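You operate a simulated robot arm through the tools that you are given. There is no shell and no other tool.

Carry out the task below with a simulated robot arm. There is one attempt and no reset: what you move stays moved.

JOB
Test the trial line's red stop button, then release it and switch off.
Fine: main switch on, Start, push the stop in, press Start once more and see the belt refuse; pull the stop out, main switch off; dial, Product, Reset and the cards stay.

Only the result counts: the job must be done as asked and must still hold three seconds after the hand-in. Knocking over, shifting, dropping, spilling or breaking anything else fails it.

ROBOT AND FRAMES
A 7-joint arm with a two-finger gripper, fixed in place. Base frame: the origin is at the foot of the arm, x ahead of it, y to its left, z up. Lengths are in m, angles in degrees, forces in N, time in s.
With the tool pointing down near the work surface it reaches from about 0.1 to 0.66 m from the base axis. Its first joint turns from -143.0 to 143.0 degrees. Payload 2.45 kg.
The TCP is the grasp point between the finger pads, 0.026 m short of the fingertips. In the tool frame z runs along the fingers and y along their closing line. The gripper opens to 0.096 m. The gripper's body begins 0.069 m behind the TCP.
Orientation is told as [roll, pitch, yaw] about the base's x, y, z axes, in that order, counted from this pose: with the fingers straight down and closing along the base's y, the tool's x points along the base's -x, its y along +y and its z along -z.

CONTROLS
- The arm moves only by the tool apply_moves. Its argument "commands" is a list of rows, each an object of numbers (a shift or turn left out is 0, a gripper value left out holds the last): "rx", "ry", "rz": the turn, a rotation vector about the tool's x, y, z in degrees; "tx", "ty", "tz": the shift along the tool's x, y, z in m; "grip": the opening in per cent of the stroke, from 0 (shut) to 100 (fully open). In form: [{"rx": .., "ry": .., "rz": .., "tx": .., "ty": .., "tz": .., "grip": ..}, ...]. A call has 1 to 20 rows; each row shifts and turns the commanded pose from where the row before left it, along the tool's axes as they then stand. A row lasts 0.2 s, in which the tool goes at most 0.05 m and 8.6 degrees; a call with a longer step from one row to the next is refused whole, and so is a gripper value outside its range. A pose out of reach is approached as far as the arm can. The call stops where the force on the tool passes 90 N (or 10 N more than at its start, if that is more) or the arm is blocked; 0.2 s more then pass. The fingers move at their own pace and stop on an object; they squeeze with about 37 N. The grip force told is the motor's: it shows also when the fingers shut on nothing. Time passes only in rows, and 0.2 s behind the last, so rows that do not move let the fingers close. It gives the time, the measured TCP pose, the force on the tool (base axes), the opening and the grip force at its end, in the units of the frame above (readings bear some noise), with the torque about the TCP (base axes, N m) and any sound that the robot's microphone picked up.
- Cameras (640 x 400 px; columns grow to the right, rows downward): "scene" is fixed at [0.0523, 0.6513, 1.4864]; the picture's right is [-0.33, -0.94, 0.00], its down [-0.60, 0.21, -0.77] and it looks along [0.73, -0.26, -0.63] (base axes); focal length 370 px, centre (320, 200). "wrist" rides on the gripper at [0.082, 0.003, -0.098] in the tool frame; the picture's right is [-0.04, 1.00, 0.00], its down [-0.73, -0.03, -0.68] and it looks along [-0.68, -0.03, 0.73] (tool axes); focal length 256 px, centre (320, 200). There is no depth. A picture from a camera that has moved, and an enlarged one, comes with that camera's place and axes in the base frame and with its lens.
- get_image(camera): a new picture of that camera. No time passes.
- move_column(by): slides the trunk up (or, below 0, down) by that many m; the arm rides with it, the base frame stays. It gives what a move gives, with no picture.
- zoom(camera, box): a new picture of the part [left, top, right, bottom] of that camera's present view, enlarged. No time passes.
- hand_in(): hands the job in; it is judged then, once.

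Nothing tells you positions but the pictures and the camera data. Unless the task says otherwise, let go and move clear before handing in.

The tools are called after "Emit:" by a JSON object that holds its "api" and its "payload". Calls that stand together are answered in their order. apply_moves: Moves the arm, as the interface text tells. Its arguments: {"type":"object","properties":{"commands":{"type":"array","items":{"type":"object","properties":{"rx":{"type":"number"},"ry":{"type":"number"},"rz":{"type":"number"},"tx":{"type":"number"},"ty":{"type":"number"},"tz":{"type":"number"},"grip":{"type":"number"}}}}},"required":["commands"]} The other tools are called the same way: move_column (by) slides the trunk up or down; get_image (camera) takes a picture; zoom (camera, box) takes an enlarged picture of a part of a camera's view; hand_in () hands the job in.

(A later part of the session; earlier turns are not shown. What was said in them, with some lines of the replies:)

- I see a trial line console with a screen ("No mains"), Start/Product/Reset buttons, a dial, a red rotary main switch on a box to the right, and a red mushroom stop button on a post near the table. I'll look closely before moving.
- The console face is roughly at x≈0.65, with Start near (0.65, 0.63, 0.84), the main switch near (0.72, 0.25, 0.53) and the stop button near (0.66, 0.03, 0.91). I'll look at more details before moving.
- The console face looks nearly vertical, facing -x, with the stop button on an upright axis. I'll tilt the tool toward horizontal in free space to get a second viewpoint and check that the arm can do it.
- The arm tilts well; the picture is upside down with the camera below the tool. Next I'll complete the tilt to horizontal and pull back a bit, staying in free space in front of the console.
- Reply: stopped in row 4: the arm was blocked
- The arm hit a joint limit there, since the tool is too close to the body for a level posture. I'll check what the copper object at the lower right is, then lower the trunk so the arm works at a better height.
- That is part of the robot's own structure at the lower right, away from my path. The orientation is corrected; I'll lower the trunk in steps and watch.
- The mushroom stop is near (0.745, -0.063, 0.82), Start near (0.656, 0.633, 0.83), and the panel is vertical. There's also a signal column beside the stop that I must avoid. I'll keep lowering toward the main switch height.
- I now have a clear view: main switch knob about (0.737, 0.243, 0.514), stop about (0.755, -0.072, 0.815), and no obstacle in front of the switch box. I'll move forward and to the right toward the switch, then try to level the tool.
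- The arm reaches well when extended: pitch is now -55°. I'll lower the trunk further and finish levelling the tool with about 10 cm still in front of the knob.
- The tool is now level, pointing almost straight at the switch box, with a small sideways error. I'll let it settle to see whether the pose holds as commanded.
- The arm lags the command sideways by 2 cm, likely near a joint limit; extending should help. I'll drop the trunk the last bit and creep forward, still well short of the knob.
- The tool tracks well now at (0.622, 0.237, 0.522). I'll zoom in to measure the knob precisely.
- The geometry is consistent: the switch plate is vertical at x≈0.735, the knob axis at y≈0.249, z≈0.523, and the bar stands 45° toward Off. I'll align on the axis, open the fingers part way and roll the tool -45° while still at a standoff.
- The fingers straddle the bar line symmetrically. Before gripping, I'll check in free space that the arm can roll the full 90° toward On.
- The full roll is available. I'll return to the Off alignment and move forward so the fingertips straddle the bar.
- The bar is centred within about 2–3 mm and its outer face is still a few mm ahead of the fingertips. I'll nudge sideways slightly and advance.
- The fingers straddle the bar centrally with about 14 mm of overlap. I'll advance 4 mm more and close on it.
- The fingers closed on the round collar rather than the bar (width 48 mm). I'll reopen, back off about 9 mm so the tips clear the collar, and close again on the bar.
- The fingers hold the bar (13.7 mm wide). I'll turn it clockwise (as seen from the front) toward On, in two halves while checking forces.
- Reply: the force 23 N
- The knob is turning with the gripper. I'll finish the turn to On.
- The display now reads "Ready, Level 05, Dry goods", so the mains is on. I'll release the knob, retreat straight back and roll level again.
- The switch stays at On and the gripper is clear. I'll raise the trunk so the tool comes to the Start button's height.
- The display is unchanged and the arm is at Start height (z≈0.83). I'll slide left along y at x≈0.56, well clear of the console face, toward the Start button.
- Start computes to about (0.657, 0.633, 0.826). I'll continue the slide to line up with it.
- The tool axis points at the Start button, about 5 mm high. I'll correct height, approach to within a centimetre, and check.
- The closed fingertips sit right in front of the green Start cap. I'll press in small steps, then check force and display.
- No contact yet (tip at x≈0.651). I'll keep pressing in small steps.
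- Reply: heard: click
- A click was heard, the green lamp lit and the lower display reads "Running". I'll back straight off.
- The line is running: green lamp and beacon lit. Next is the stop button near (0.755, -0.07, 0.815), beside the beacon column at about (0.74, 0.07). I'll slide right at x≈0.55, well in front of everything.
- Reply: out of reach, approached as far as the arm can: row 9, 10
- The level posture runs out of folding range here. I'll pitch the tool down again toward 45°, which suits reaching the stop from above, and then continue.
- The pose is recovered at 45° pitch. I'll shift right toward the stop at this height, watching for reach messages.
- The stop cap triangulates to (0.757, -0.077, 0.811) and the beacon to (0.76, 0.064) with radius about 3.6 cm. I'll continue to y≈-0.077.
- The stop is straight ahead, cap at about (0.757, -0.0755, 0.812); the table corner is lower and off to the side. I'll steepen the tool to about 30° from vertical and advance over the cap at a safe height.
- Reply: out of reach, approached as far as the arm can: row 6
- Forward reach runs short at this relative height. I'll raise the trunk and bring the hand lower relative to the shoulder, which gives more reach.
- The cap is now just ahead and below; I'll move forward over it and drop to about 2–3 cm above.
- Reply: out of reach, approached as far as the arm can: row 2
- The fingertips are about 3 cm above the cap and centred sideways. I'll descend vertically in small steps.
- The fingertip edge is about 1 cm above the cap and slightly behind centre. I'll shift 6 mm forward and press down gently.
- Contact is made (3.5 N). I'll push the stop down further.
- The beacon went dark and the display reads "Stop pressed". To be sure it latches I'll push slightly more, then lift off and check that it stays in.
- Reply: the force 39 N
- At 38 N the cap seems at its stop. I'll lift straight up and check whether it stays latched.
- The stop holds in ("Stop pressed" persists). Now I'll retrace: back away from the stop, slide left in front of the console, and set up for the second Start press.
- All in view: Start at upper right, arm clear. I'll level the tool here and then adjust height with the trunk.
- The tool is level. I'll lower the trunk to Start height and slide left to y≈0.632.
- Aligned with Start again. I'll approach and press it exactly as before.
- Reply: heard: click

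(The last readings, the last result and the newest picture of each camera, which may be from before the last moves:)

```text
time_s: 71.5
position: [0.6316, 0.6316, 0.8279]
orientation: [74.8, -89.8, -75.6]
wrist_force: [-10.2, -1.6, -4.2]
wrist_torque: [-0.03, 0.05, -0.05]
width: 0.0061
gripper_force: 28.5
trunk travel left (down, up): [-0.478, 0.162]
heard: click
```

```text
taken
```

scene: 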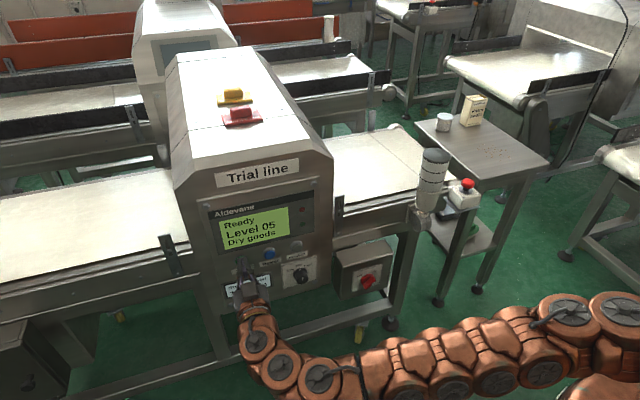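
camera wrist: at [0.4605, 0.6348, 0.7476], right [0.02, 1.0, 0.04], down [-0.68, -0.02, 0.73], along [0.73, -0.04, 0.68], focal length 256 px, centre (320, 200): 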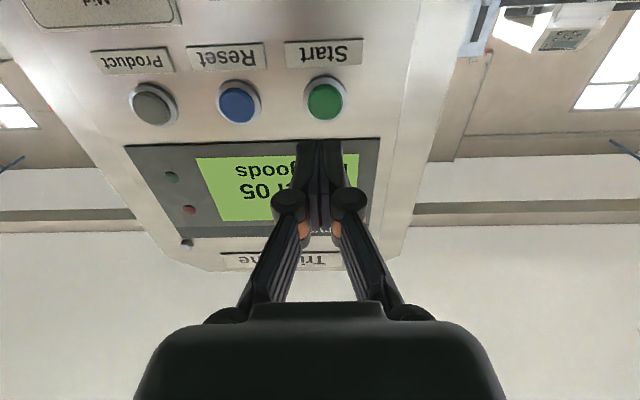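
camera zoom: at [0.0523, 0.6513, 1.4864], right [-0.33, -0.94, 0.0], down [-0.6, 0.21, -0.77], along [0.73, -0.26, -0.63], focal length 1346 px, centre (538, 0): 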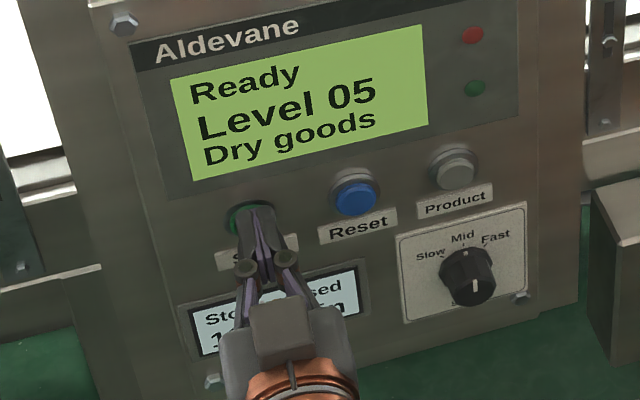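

The click was heard, yet the green lamp and beacon stay dark and the display still shows "Stop pressed": the belt refuses. I'll back off and return to the stop to pull it out.

Emit:
{"api": "apply_moves", "payload": {"commands": [{"tz": -0.02}, {"tz": -0.03}, {"tz": -0.024}, {"ty": -0.0416}, {"ty": -0.0416}, {"ty": -0.0416}, {"ty": -0.0416}, {"ty": -0.0416}, {}]}}

Emit:
{"api": "zoom", "payload": {"camera": "scene", "box": [190, 190, 340, 310]}}

Emit:
{"api": "move_column", "payload": {"by": 0.082}}

Emit:
{"api": "apply_moves", "payload": {"commands": [{"ry": 7.5}, {"ry": 7.5}, {"ry": 7.5}, {"ry": 7.5}, {"ry": 7.5}, {"ry": 7.5}, {"ry": 7.5}, {"ry": 7.5}, {}]}}

```text
time_s: 73.5
position: [0.555, 0.4226, 0.8281]
orientation: [84.5, -89.8, -85.5]
wrist_force: [-0.5, -0.2, -0.5]
wrist_torque: [0.02, 0.01, -0.01]
width: 0.0001
gripper_force: 28.7
trunk travel left (down, up): [-0.478, 0.162]
```

```text
3.33 times, centred on (265, 250) of scene
camera zoom: at [0.0523, 0.6513, 1.4864], right [-0.33, -0.94, 0.0], down [-0.6, 0.21, -0.77], along [0.73, -0.26, -0.63], focal length 1233 px, centre (503, 33)
```

zoom: 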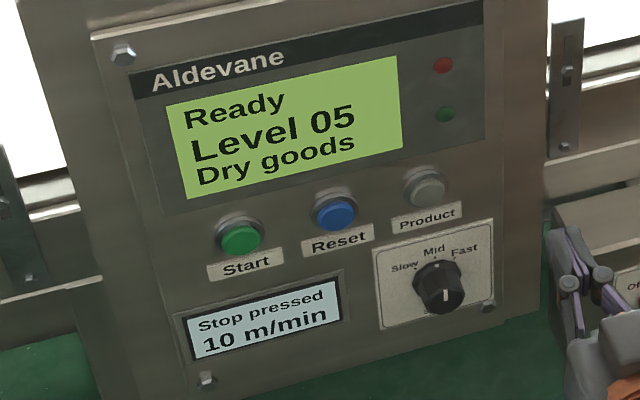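

```text
time_s: 74.7
position: [0.5546, 0.4237, 0.9082]
orientation: [75.2, -89.8, -76.2]
wrist_force: [0.1, -1.1, 0.1]
wrist_torque: [0.02, 0.0, -0.01]
width: 0.0
gripper_force: 28.8
trunk travel left (down, up): [-0.56, 0.08]
```

```text
time_s: 76.7
position: [0.5553, 0.4223, 0.9071]
orientation: [0.2, -29.8, -1.0]
wrist_force: [-0.4, -0.1, -0.6]
wrist_torque: [0.0, -0.01, 0.01]
width: 0.0
gripper_force: 28.4
trunk travel left (down, up): [-0.56, 0.08]
```

Back in the transit pose. I'll slide right to the stop and move forward above it, opening the fingers to about 6 cm.

Emit:
{"api": "apply_moves", "payload": {"commands": [{"ty": -0.0452}, {"ty": -0.0452}, {"ty": -0.0452}, {"ty": -0.0452}, {"ty": -0.0452}, {"ty": -0.0452}, {"ty": -0.0452}, {"ty": -0.0452}, {"ty": -0.0452}, {"ty": -0.0452}, {"ty": -0.0452}, {}]}}

Emit:
{"api": "apply_moves", "payload": {"commands": [{"tx": -0.0346, "tz": 0.02, "grip": 65}, {"tx": -0.0346, "tz": 0.02}, {"tx": -0.0346, "tz": 0.02}, {"tx": -0.0346, "tz": 0.02}, {"tx": -0.0346, "tz": 0.02}, {}]}}

Emit:
{"api": "get_image", "payload": {"camera": "wrist"}}

Emit:
{"api": "zoom", "payload": {"camera": "scene", "box": [430, 130, 510, 210]}}

```text
time_s: 79.3
position: [0.5461, -0.0751, 0.9071]
orientation: [0.2, -30.0, -0.9]
wrist_force: [0.0, -0.1, -1.0]
wrist_torque: [-0.04, -0.01, -0.02]
width: 0.0003
gripper_force: 28.3
trunk travel left (down, up): [-0.56, 0.08]
```

```text
time_s: 80.7
position: [0.7458, -0.0769, 0.9058]
orientation: [0.2, -29.9, -1.0]
wrist_force: [0.2, -0.9, 1.0]
wrist_torque: [0.0, 0.02, 0.01]
width: 0.0624
gripper_force: 0.1
trunk travel left (down, up): [-0.56, 0.08]
```

```text
taken
camera wrist: at [0.6265, -0.0731, 0.952], right [0.05, 1.0, 0.02], down [0.3, -0.04, 0.95], along [0.95, -0.04, -0.3], focal length 256 px, centre (320, 200)
```

wrist: 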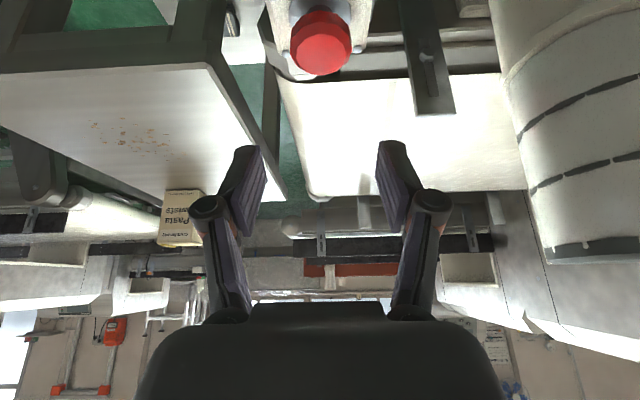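

```text
5.00 times, centred on (470, 170) of scene
camera zoom: at [0.0523, 0.6513, 1.4864], right [-0.33, -0.94, 0.0], down [-0.6, 0.21, -0.77], along [0.73, -0.26, -0.63], focal length 1850 px, centre (-430, 350)
```

zoom: 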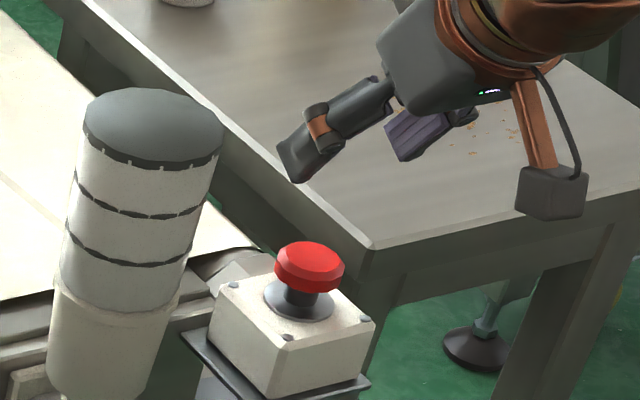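

Fingers are open and centred sideways on the cap. I'll descend part way and look again.

Emit:
{"api": "apply_moves", "payload": {"commands": [{"tx": 0.009, "tz": 0.0237}, {"tx": 0.009, "tz": 0.0237}, {}]}}

Emit:
{"api": "get_image", "payload": {"camera": "wrist"}}

Emit:
{"api": "zoom", "payload": {"camera": "scene", "box": [440, 140, 500, 200]}}

```text
time_s: 81.5
position: [0.7543, -0.0768, 0.8573]
orientation: [0.2, -30.1, -1.1]
wrist_force: [-0.2, -0.2, 0.9]
wrist_torque: [-0.02, 0.03, 0.01]
width: 0.0625
gripper_force: 0.1
trunk travel left (down, up): [-0.56, 0.08]
```

```text
taken
camera wrist: at [0.6342, -0.0722, 0.9021], right [0.05, 1.0, 0.02], down [0.3, -0.04, 0.95], along [0.95, -0.04, -0.3], focal length 256 px, centre (320, 200)
```

wrist: 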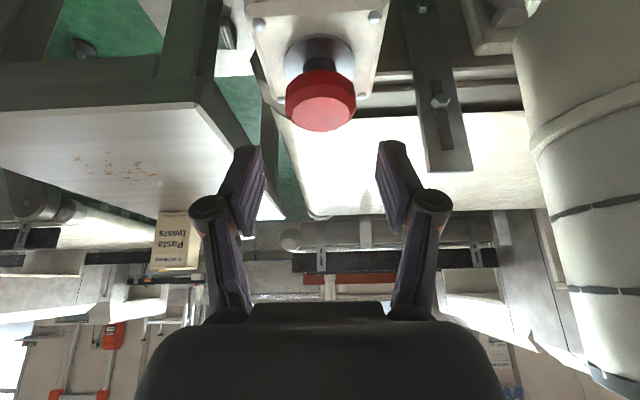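

```text
6.67 times, centred on (470, 170) of scene
camera zoom: at [0.0523, 0.6513, 1.4864], right [-0.33, -0.94, 0.0], down [-0.6, 0.21, -0.77], along [0.73, -0.26, -0.63], focal length 2467 px, centre (-680, 400)
```

zoom: 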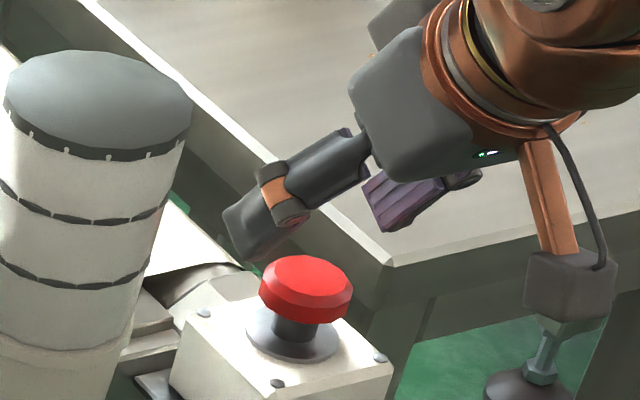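

Still centred. I'll lower the open fingers around the cap, stopping with the tips just above the box lid.

Emit:
{"api": "apply_moves", "payload": {"commands": [{"tx": 0.0095, "tz": 0.0185, "ty": 0.001}, {"tx": 0.0095, "tz": 0.0185}, {}]}}

Emit:
{"api": "get_image", "payload": {"camera": "wrist"}}

Emit:
{"api": "zoom", "payload": {"camera": "scene", "box": [440, 140, 500, 200]}}

```text
time_s: 82.3
position: [0.7555, -0.0762, 0.8145]
orientation: [0.2, -30.0, -1.0]
wrist_force: [0.5, -0.9, 0.7]
wrist_torque: [0.02, 0.01, 0.0]
width: 0.0625
gripper_force: 0.1
trunk travel left (down, up): [-0.56, 0.08]
```

```text
taken
camera wrist: at [0.6356, -0.072, 0.8598], right [0.05, 1.0, 0.02], down [0.3, -0.04, 0.95], along [0.95, -0.04, -0.3], focal length 256 px, centre (320, 200)
```

wrist: 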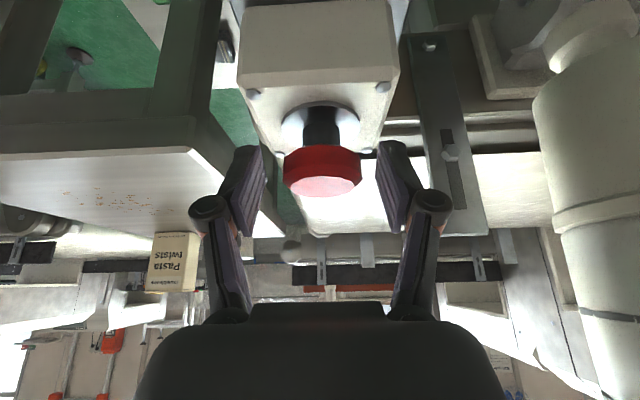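

```text
6.67 times, centred on (470, 170) of scene
camera zoom: at [0.0523, 0.6513, 1.4864], right [-0.33, -0.94, 0.0], down [-0.6, 0.21, -0.77], along [0.73, -0.26, -0.63], focal length 2467 px, centre (-680, 400)
```

zoom: 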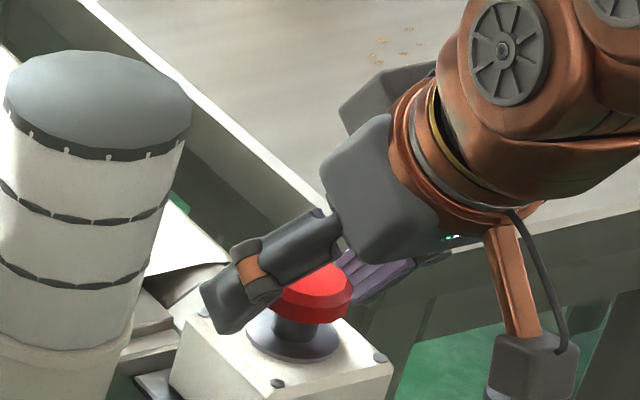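

The cap sits squarely between the pads. I'll close on it.

Emit:
{"api": "apply_moves", "payload": {"commands": [{"grip": 0}, {}, {}, {}, {}]}}

Emit:
{"api": "get_image", "payload": {"camera": "wrist"}}

```text
time_s: 83.5
position: [0.7561, -0.0748, 0.8148]
orientation: [0.3, -29.9, -1.1]
wrist_force: [-2.1, 12.9, 2.9]
wrist_torque: [0.12, 0.05, -0.03]
width: 0.0378
gripper_force: 45.1
trunk travel left (down, up): [-0.56, 0.08]
```

```text
taken
camera wrist: at [0.6355, -0.071, 0.8601], right [0.05, 1.0, 0.02], down [0.3, -0.04, 0.95], along [0.95, -0.04, -0.3], focal length 256 px, centre (320, 200)
```

wrist: 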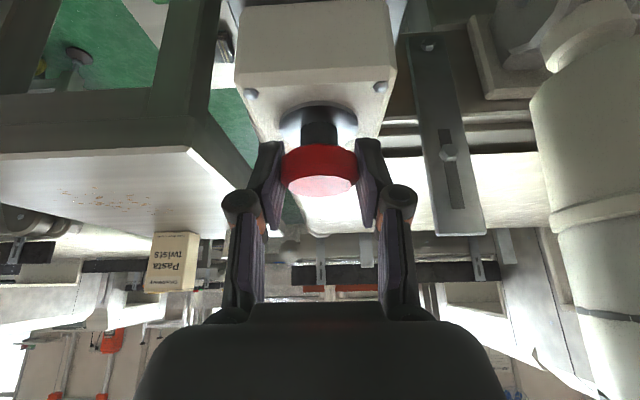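

Gripped at 37.8 mm with a little side load, which I'll relieve. Then I'll pull straight up in small steps.

Emit:
{"api": "apply_moves", "payload": {"commands": [{"ty": 0.0014}, {"tx": -0.002, "tz": -0.0035}, {"tx": -0.002, "tz": -0.0035}, {}]}}

Emit:
{"api": "zoom", "payload": {"camera": "scene", "box": [190, 190, 340, 310]}}

Emit:
{"api": "get_image", "payload": {"camera": "wrist"}}

```text
time_s: 84.5
position: [0.7552, -0.075, 0.8219]
orientation: [0.1, -29.8, -1.1]
wrist_force: [-4.3, 6.3, -15.8]
wrist_torque: [-0.02, -0.25, -0.08]
width: 0.0378
gripper_force: 45.0
trunk travel left (down, up): [-0.56, 0.08]
```

```text
3.33 times, centred on (265, 250) of scene
camera zoom: at [0.0523, 0.6513, 1.4864], right [-0.33, -0.94, 0.0], down [-0.6, 0.21, -0.77], along [0.73, -0.26, -0.63], focal length 1233 px, centre (503, 33)
```

zoom: 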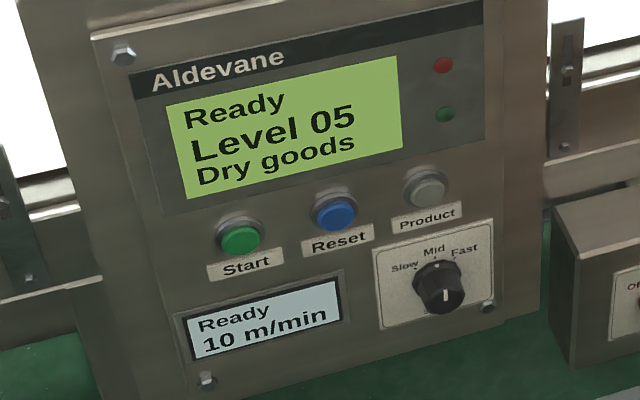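

```text
taken
camera wrist: at [0.6357, -0.0708, 0.8674], right [0.05, 1.0, 0.02], down [0.3, -0.04, 0.95], along [0.95, -0.04, -0.3], focal length 256 px, centre (320, 200)
```

wrist: 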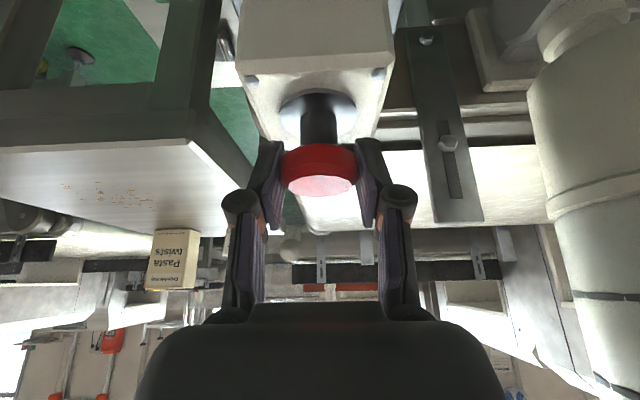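

The lower display changed to "Ready", so the stop has released. I'll pull a touch more to be sure it's fully out, then let go.

Emit:
{"api": "apply_moves", "payload": {"commands": [{"tx": -0.001, "tz": -0.0017}, {}]}}

Emit:
{"api": "zoom", "payload": {"camera": "scene", "box": [440, 140, 500, 200]}}

```text
time_s: 85.1
position: [0.7555, -0.0769, 0.8233]
orientation: [0.1, -29.6, -1.1]
wrist_force: [-10.5, 3.2, -30.6]
wrist_torque: [-0.06, 0.2, -0.05]
width: 0.0378
gripper_force: 45.1
trunk travel left (down, up): [-0.56, 0.08]
```

```text
6.67 times, centred on (470, 170) of scene
camera zoom: at [0.0523, 0.6513, 1.4864], right [-0.33, -0.94, 0.0], down [-0.6, 0.21, -0.77], along [0.73, -0.26, -0.63], focal length 2467 px, centre (-680, 400)
```

zoom: 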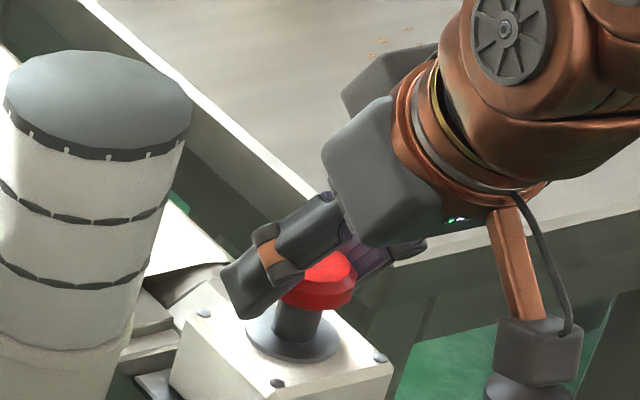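

The force now rises sharply, so the cap is at its upper stop. I'll relax the pull, open the fingers and lift clear vertically.

Emit:
{"api": "apply_moves", "payload": {"commands": [{"tx": 0.0008, "tz": 0.0014}, {"grip": 65}, {}, {}, {}]}}

Emit:
{"api": "get_image", "payload": {"camera": "wrist"}}

Emit:
{"api": "zoom", "payload": {"camera": "scene", "box": [190, 190, 340, 310]}}

```text
time_s: 86.3
position: [0.7577, -0.076, 0.8247]
orientation: [0.2, -30.0, -1.0]
wrist_force: [-0.5, -0.7, -0.2]
wrist_torque: [0.0, -0.03, 0.0]
width: 0.062
gripper_force: 0.1
trunk travel left (down, up): [-0.56, 0.08]
```

```text
taken
camera wrist: at [0.6369, -0.0707, 0.8693], right [0.05, 1.0, 0.02], down [0.3, -0.04, 0.95], along [0.95, -0.04, -0.3], focal length 256 px, centre (320, 200)
```

wrist: 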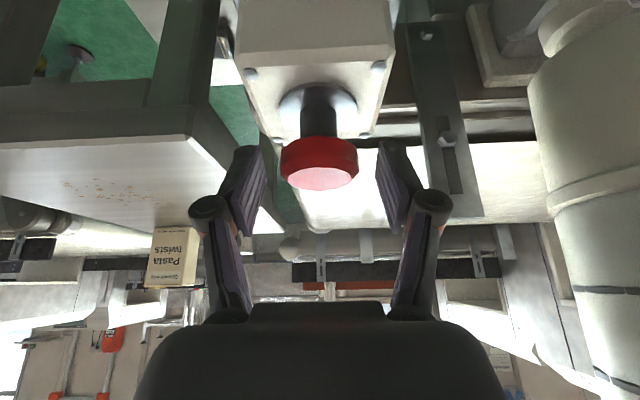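

```text
3.33 times, centred on (265, 250) of scene
camera zoom: at [0.0523, 0.6513, 1.4864], right [-0.33, -0.94, 0.0], down [-0.6, 0.21, -0.77], along [0.73, -0.26, -0.63], focal length 1233 px, centre (503, 33)
```

zoom: 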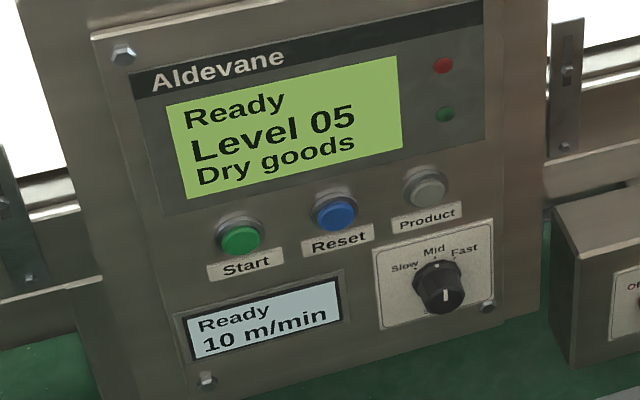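

The stop is out, the line is idle ("Ready") and nothing moved. I'll lift clear, back away, and slide left toward the main switch.

Emit:
{"api": "apply_moves", "payload": {"commands": [{"tx": -0.02, "tz": -0.0346}, {"tx": -0.02, "tz": -0.0346}, {"tx": 0.0346, "tz": -0.02}, {"tx": 0.0346, "tz": -0.02}, {"tx": 0.0346, "tz": -0.02}, {"tx": 0.0346, "tz": -0.02}, {"tx": 0.0346, "tz": -0.02, "grip": 0}, {"ty": 0.0407}, {"ty": 0.0407}, {"ty": 0.0407}, {"ty": 0.0407}, {"ty": 0.0407}, {"ty": 0.0407}, {"ty": 0.0407}, {"ty": 0.0407}, {}]}}

Emit:
{"api": "get_image", "payload": {"camera": "scene"}}

Emit:
{"api": "zoom", "payload": {"camera": "scene", "box": [430, 150, 500, 220]}}

```text
time_s: 89.7
position: [0.564, 0.2549, 0.9062]
orientation: [0.2, -30.1, -1.0]
wrist_force: [0.0, 0.8, -1.2]
wrist_torque: [0.02, 0.0, 0.0]
width: 0.0
gripper_force: 28.6
trunk travel left (down, up): [-0.56, 0.08]
```

```text
taken
```

scene: 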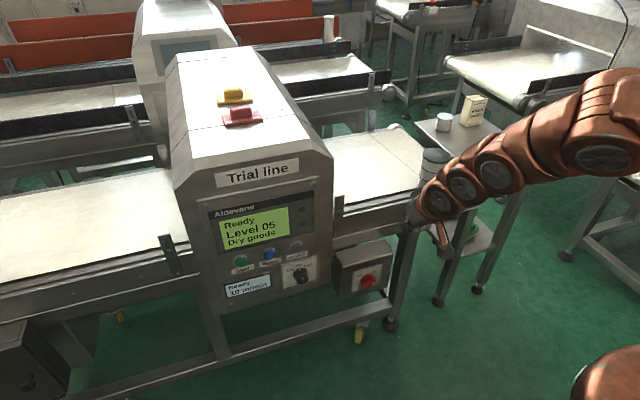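

```text
5.71 times, centred on (465, 185) of scene
camera zoom: at [0.0523, 0.6513, 1.4864], right [-0.33, -0.94, 0.0], down [-0.6, 0.21, -0.77], along [0.73, -0.26, -0.63], focal length 2114 px, centre (-509, 286)
```

zoom: 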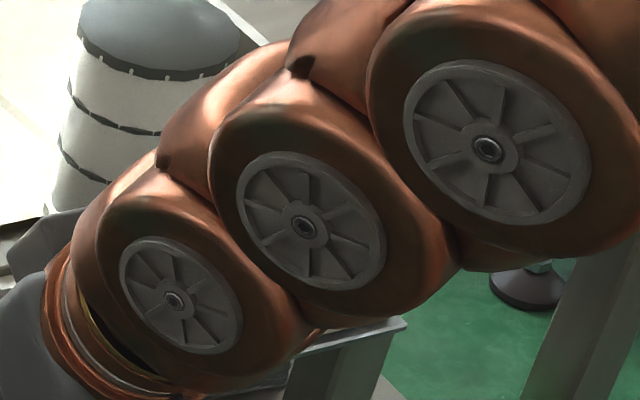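

Clear of the stop and at y≈0.255. I'll level the tool here, then lower the trunk to the switch height.

Emit:
{"api": "apply_moves", "payload": {"commands": [{"ry": -7.5}, {"ry": -7.5}, {"ry": -7.5}, {"ry": -7.5}, {"ry": -7.5}, {"ry": -7.5}, {"ry": -7.5}, {"ry": -7.5}, {}]}}

Emit:
{"api": "zoom", "payload": {"camera": "scene", "box": [430, 150, 500, 220]}}

Emit:
{"api": "get_image", "payload": {"camera": "scene"}}

```text
time_s: 91.7
position: [0.5626, 0.2536, 0.9058]
orientation: [118.3, -89.8, -119.2]
wrist_force: [-0.6, -0.2, 0.0]
wrist_torque: [0.0, 0.0, 0.0]
width: 0.0
gripper_force: 28.5
trunk travel left (down, up): [-0.56, 0.08]
```

```text
5.71 times, centred on (465, 185) of scene
camera zoom: at [0.0523, 0.6513, 1.4864], right [-0.33, -0.94, 0.0], down [-0.6, 0.21, -0.77], along [0.73, -0.26, -0.63], focal length 2114 px, centre (-509, 286)
```

zoom: 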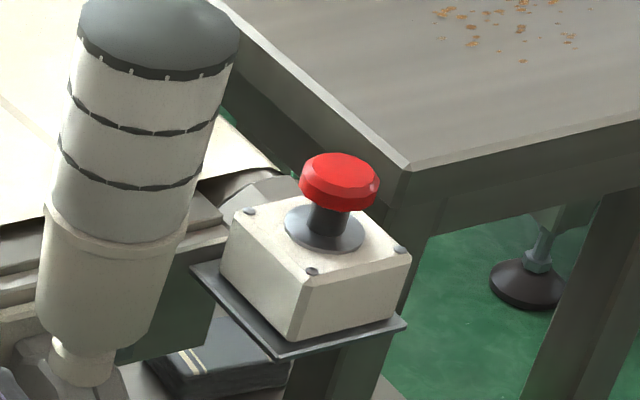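

```text
taken
```

scene: 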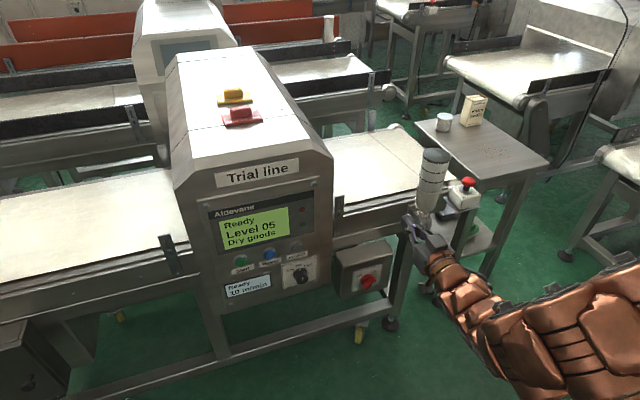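

The stop is visibly out and the tool is level. I'll lower the trunk to the switch height.

Emit:
{"api": "move_column", "payload": {"by": -0.384}}

Emit:
{"api": "get_image", "payload": {"camera": "wrist"}}

Emit:
{"api": "get_image", "payload": {"camera": "scene"}}

```text
time_s: 95.4
position: [0.5619, 0.2529, 0.5202]
orientation: [80.3, -89.9, -81.2]
wrist_force: [-1.1, -0.8, 0.0]
wrist_torque: [0.01, 0.0, 0.03]
width: 0.0
gripper_force: 28.4
trunk travel left (down, up): [-0.176, 0.464]
```

```text
taken
camera wrist: at [0.4641, 0.2582, 0.4407], right [0.02, 1.0, 0.04], down [-0.68, -0.02, 0.73], along [0.73, -0.04, 0.68], focal length 256 px, centre (320, 200)
```

wrist: 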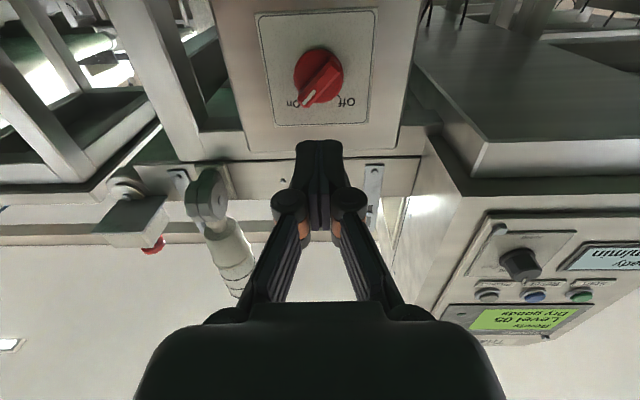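

```text
taken
```

scene: 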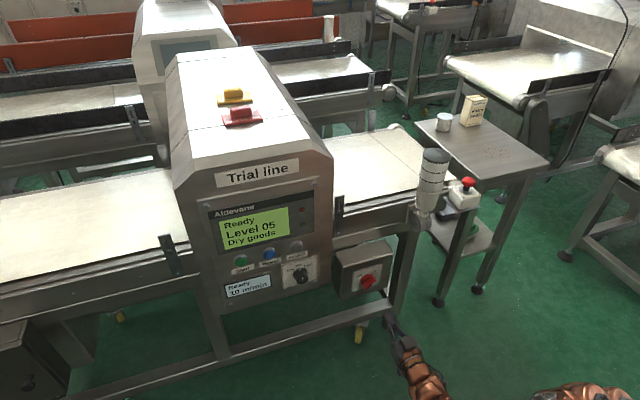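

The switch is ahead, still On. I'll move to a standoff, open the fingers, check the -45° roll in free space, then settle at +45° to match the On position.

Emit:
{"api": "apply_moves", "payload": {"commands": [{"tz": 0.03, "grip": 60}, {"tz": 0.028}, {"rz": -7.5}, {"rz": -7.5}, {"rz": -7.5}, {"rz": -7.5}, {"rz": -7.5}, {"rz": -7.5}, {}]}}

Emit:
{"api": "apply_moves", "payload": {"commands": [{"rz": 7.5}, {"rz": 7.5}, {"rz": 7.5}, {"rz": 7.5}, {"rz": 7.5}, {"rz": 7.5}, {"rz": 7.5}, {"rz": 7.5}, {"rz": 7.5}, {"rz": 7.5}, {"rz": 7.5}, {"rz": 7.5}, {}]}}

Emit:
{"api": "get_image", "payload": {"camera": "wrist"}}

```text
time_s: 97.4
position: [0.6207, 0.2525, 0.5212]
orientation: [-90.0, -45.1, 89.1]
wrist_force: [0.5, -0.4, -0.1]
wrist_torque: [0.0, -0.01, 0.03]
width: 0.0575
gripper_force: 0.0
trunk travel left (down, up): [-0.176, 0.464]
```

```text
time_s: 100.2
position: [0.621, 0.252, 0.5213]
orientation: [90.0, -44.8, -90.9]
wrist_force: [-0.5, 0.3, 0.3]
wrist_torque: [0.0, 0.01, 0.03]
width: 0.0575
gripper_force: 0.0
trunk travel left (down, up): [-0.176, 0.464]
```

```text
taken
camera wrist: at [0.5231, 0.3134, 0.4673], right [0.01, 0.67, 0.74], down [-0.69, -0.53, 0.5], along [0.73, -0.51, 0.46], focal length 256 px, centre (320, 200)
```

wrist: 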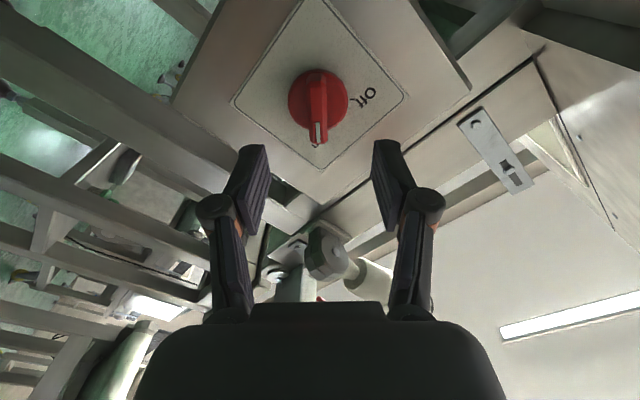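

Both rolls are reachable and the bar is aligned. I'll advance so the fingertips straddle the bar.

Emit:
{"api": "apply_moves", "payload": {"commands": [{"tz": 0.025}, {"tz": 0.025}, {"tz": 0.018}, {}]}}

Emit:
{"api": "zoom", "payload": {"camera": "wrist", "box": [220, 80, 430, 220]}}

Emit:
{"api": "zoom", "payload": {"camera": "scene", "box": [345, 255, 405, 305]}}

```text
time_s: 101.2
position: [0.6895, 0.2508, 0.5205]
orientation: [89.8, -44.7, -90.8]
wrist_force: [-0.2, 0.8, -0.1]
wrist_torque: [-0.02, 0.02, -0.05]
width: 0.0575
gripper_force: 0.1
trunk travel left (down, up): [-0.176, 0.464]
```

```text
2.86 times, centred on (325, 150) of wrist
camera zoom: at [0.5916, 0.3127, 0.4675], right [0.01, 0.68, 0.74], down [-0.69, -0.53, 0.5], along [0.73, -0.51, 0.46], focal length 731 px, centre (306, 343)
```

zoom: 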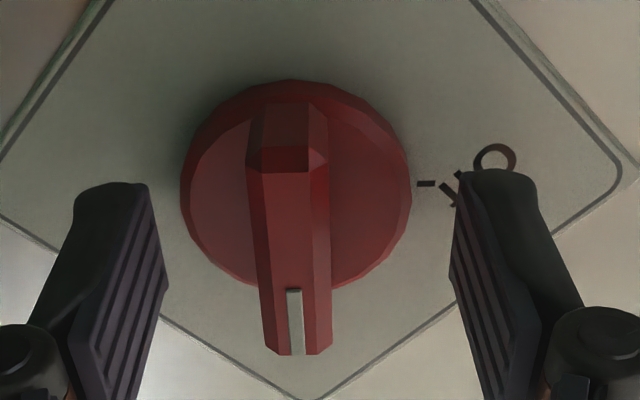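

```text
8.00 times, centred on (375, 280) of scene
camera zoom: at [0.0523, 0.6513, 1.4864], right [-0.33, -0.94, 0.0], down [-0.6, 0.21, -0.77], along [0.73, -0.26, -0.63], focal length 2960 px, centre (-120, -440)
```

zoom: 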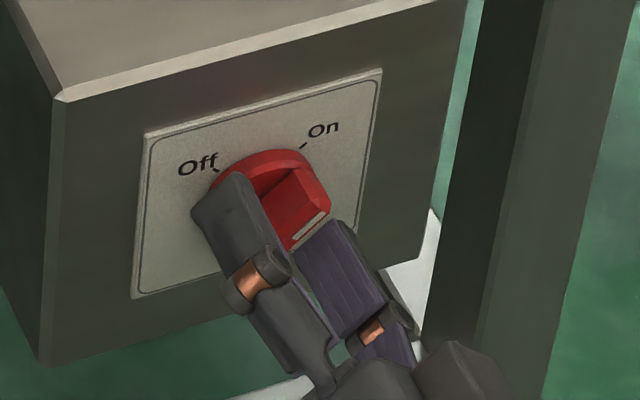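

The bar sits about 2–3 mm off centre; I'll shift slightly, then close.

Emit:
{"api": "apply_moves", "payload": {"commands": [{"ty": -0.0026}, {}, {"grip": 0}, {}, {}, {}, {}, {}]}}

Emit:
{"api": "zoom", "payload": {"camera": "wrist", "box": [220, 80, 430, 220]}}

```text
time_s: 103.0
position: [0.6895, 0.2507, 0.5197]
orientation: [90.0, -44.7, -90.8]
wrist_force: [4.2, 4.7, 5.4]
wrist_torque: [-0.12, -0.07, 0.15]
width: 0.0135
gripper_force: 40.9
trunk travel left (down, up): [-0.176, 0.464]
```

```text
2.86 times, centred on (325, 150) of wrist
camera zoom: at [0.5911, 0.3107, 0.4661], right [0.01, 0.68, 0.74], down [-0.69, -0.53, 0.5], along [0.73, -0.51, 0.46], focal length 731 px, centre (306, 343)
```

zoom: 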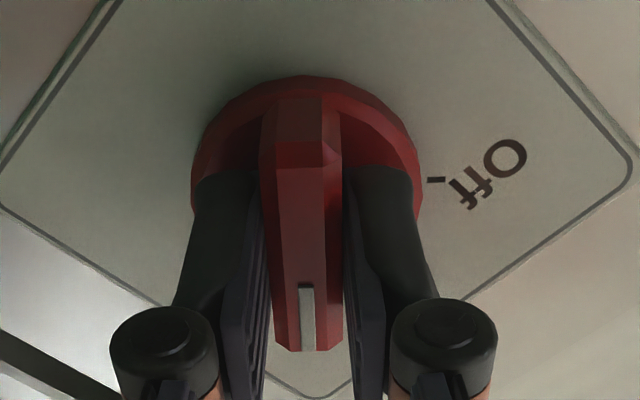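

The bar is gripped at 13.5 mm, as before. I'll turn it 90° back to Off in two halves.

Emit:
{"api": "apply_moves", "payload": {"commands": [{"rz": -7.5}, {"rz": -7.5}, {"rz": -7.5}, {"rz": -7.5}, {"rz": -7.5}, {"rz": -7.5}]}}

Emit:
{"api": "apply_moves", "payload": {"commands": [{"rz": -7.5}, {"rz": -7.5}, {"rz": -7.5}, {"rz": -7.5}, {"rz": -7.5}, {"rz": -7.5}, {}]}}

Emit:
{"api": "zoom", "payload": {"camera": "wrist", "box": [220, 80, 430, 220]}}

Emit:
{"api": "zoom", "payload": {"camera": "scene", "box": [190, 160, 410, 320]}}

```text
time_s: 104.4
position: [0.6886, 0.2506, 0.5205]
orientation: [145.5, -89.9, -146.3]
wrist_force: [6.4, 3.9, 11.8]
wrist_torque: [-0.03, -1.44, 0.06]
width: 0.0139
gripper_force: 40.3
trunk travel left (down, up): [-0.176, 0.464]
```

```text
time_s: 106.0
position: [0.6891, 0.2505, 0.5199]
orientation: [-90.1, -45.1, 89.2]
wrist_force: [9.3, 11.3, 24.8]
wrist_torque: [-0.05, -0.59, 0.27]
width: 0.0139
gripper_force: 40.1
trunk travel left (down, up): [-0.176, 0.464]
```

```text
2.86 times, centred on (325, 150) of wrist
camera zoom: at [0.5891, 0.1961, 0.4608], right [0.01, 0.74, -0.68], down [-0.67, 0.51, 0.54], along [0.74, 0.45, 0.5], focal length 731 px, centre (306, 343)
```

zoom: 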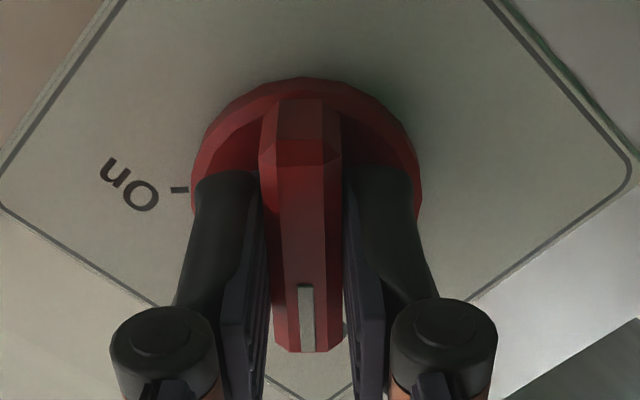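

```text
2.50 times, centred on (300, 240) of scene
camera zoom: at [0.0523, 0.6513, 1.4864], right [-0.33, -0.94, 0.0], down [-0.6, 0.21, -0.77], along [0.73, -0.26, -0.63], focal length 925 px, centre (370, 100)
```

zoom: 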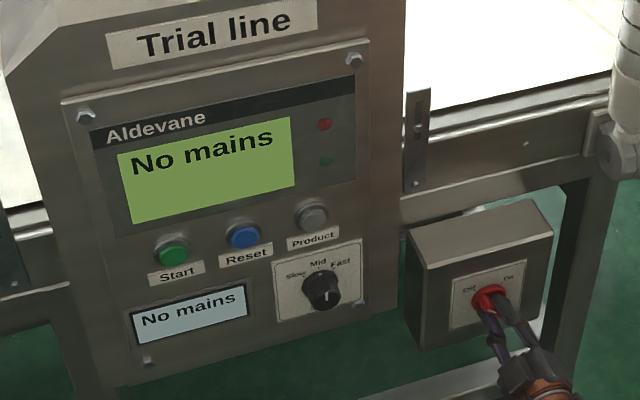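

Both displays read "No mains": the main switch is off. I'll release the knob and retreat well clear.

Emit:
{"api": "apply_moves", "payload": {"commands": [{"grip": 50}, {}, {}, {}, {"tz": -0.03}, {"tz": -0.04}, {"tz": -0.04}, {"tz": -0.02}, {}, {}]}}

Emit:
{"api": "get_image", "payload": {"camera": "scene"}}

Emit:
{"api": "zoom", "payload": {"camera": "scene", "box": [190, 160, 410, 320]}}

Emit:
{"api": "zoom", "payload": {"camera": "scene", "box": [430, 150, 500, 220]}}

Emit:
{"api": "zoom", "payload": {"camera": "scene", "box": [200, 70, 290, 140]}}

Emit:
{"api": "zoom", "payload": {"camera": "scene", "box": [340, 255, 400, 305]}}

```text
time_s: 108.2
position: [0.5593, 0.2528, 0.5199]
orientation: [-90.0, -45.3, 89.1]
wrist_force: [0.5, 0.7, 0.5]
wrist_torque: [0.01, 0.0, 0.01]
width: 0.0482
gripper_force: 0.2
trunk travel left (down, up): [-0.176, 0.464]
```

```text
taken
```

scene: 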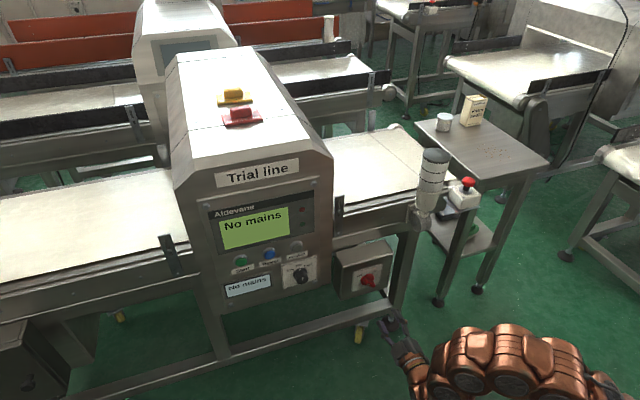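

```text
2.50 times, centred on (300, 240) of scene
camera zoom: at [0.0523, 0.6513, 1.4864], right [-0.33, -0.94, 0.0], down [-0.6, 0.21, -0.77], along [0.73, -0.26, -0.63], focal length 925 px, centre (370, 100)
```

zoom: 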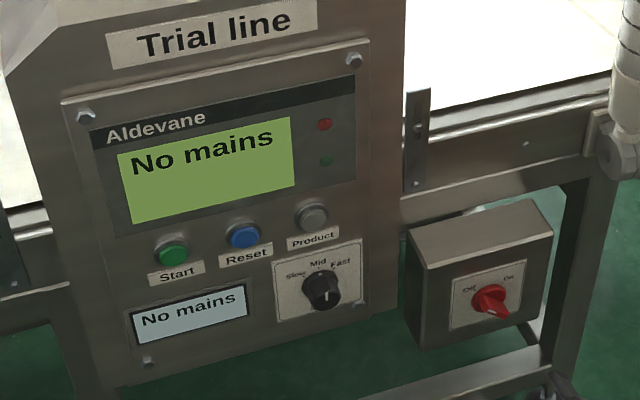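

```text
5.71 times, centred on (465, 185) of scene
camera zoom: at [0.0523, 0.6513, 1.4864], right [-0.33, -0.94, 0.0], down [-0.6, 0.21, -0.77], along [0.73, -0.26, -0.63], focal length 2114 px, centre (-509, 286)
```

zoom: 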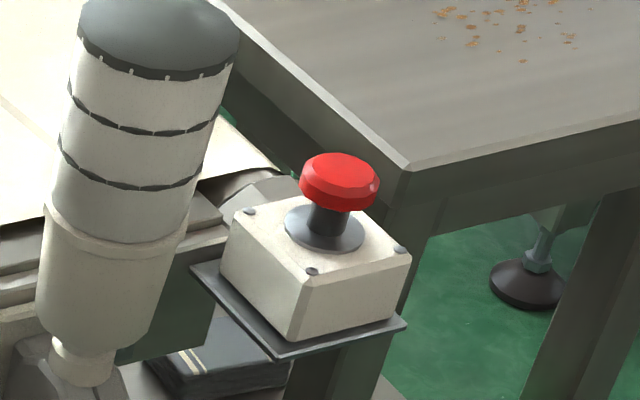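

```text
5.71 times, centred on (245, 105) of scene
camera zoom: at [0.0523, 0.6513, 1.4864], right [-0.33, -0.94, 0.0], down [-0.6, 0.21, -0.77], along [0.73, -0.26, -0.63], focal length 2114 px, centre (749, 743)
```

zoom: 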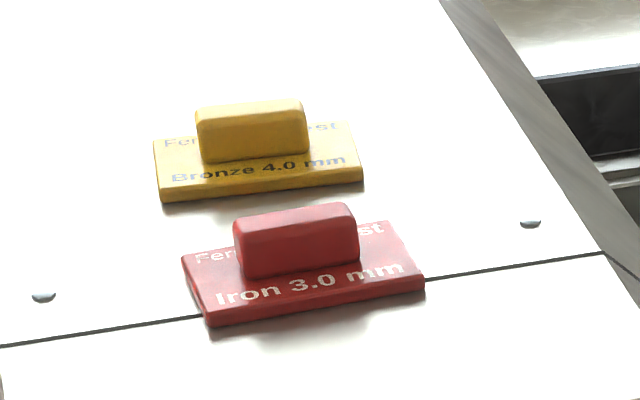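

```text
8.00 times, centred on (370, 280) of scene
camera zoom: at [0.0523, 0.6513, 1.4864], right [-0.33, -0.94, 0.0], down [-0.6, 0.21, -0.77], along [0.73, -0.26, -0.63], focal length 2960 px, centre (-80, -440)
```

zoom: 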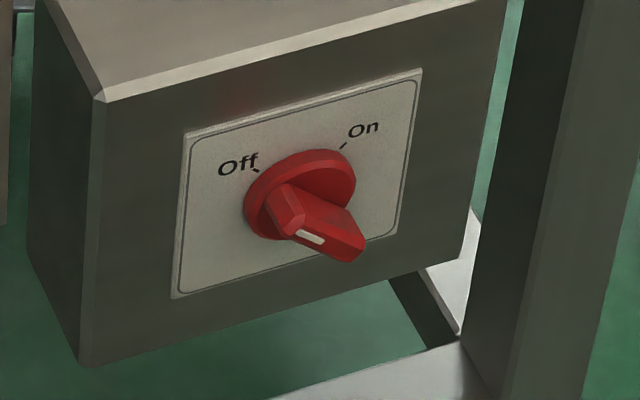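

Everything is as asked: the main switch points to Off, both displays read "No mains", and the stop button is out. The dial is still at Mid, both cards are where they were, and the gripper is clear, so I'm handing in.

Emit:
{"api": "hand_in", "payload": {}}

```text
The job is handed in.
```

The stop button test on the trial line is finished, and I've handed the job in; I haven't had a verdict back.

1. **Main switch on:** I turned it to On and the display changed to "Ready".
2. **Start:** I pressed it and the belt ran. The green lamp and beacon lit and the display read "Running".
3. **Stop in:** I pushed the red button in and it latched. The lamp and beacon went dark and the display read "Stop pressed".
4. **Start again:** the button clicked, but the belt refused. There was no lamp and no beacon, and the display still read "Stop pressed".
5. **Stop out:** I pulled the red button out and the display returned to "Ready".
6. **Main switch off:** I turned it back to Off and both displays read "No mains".

In the last pictures the stop button is out, the dial is still at Mid and both test cards are where they started. Product and Reset were not touched, and the gripper is open and clear of the line.
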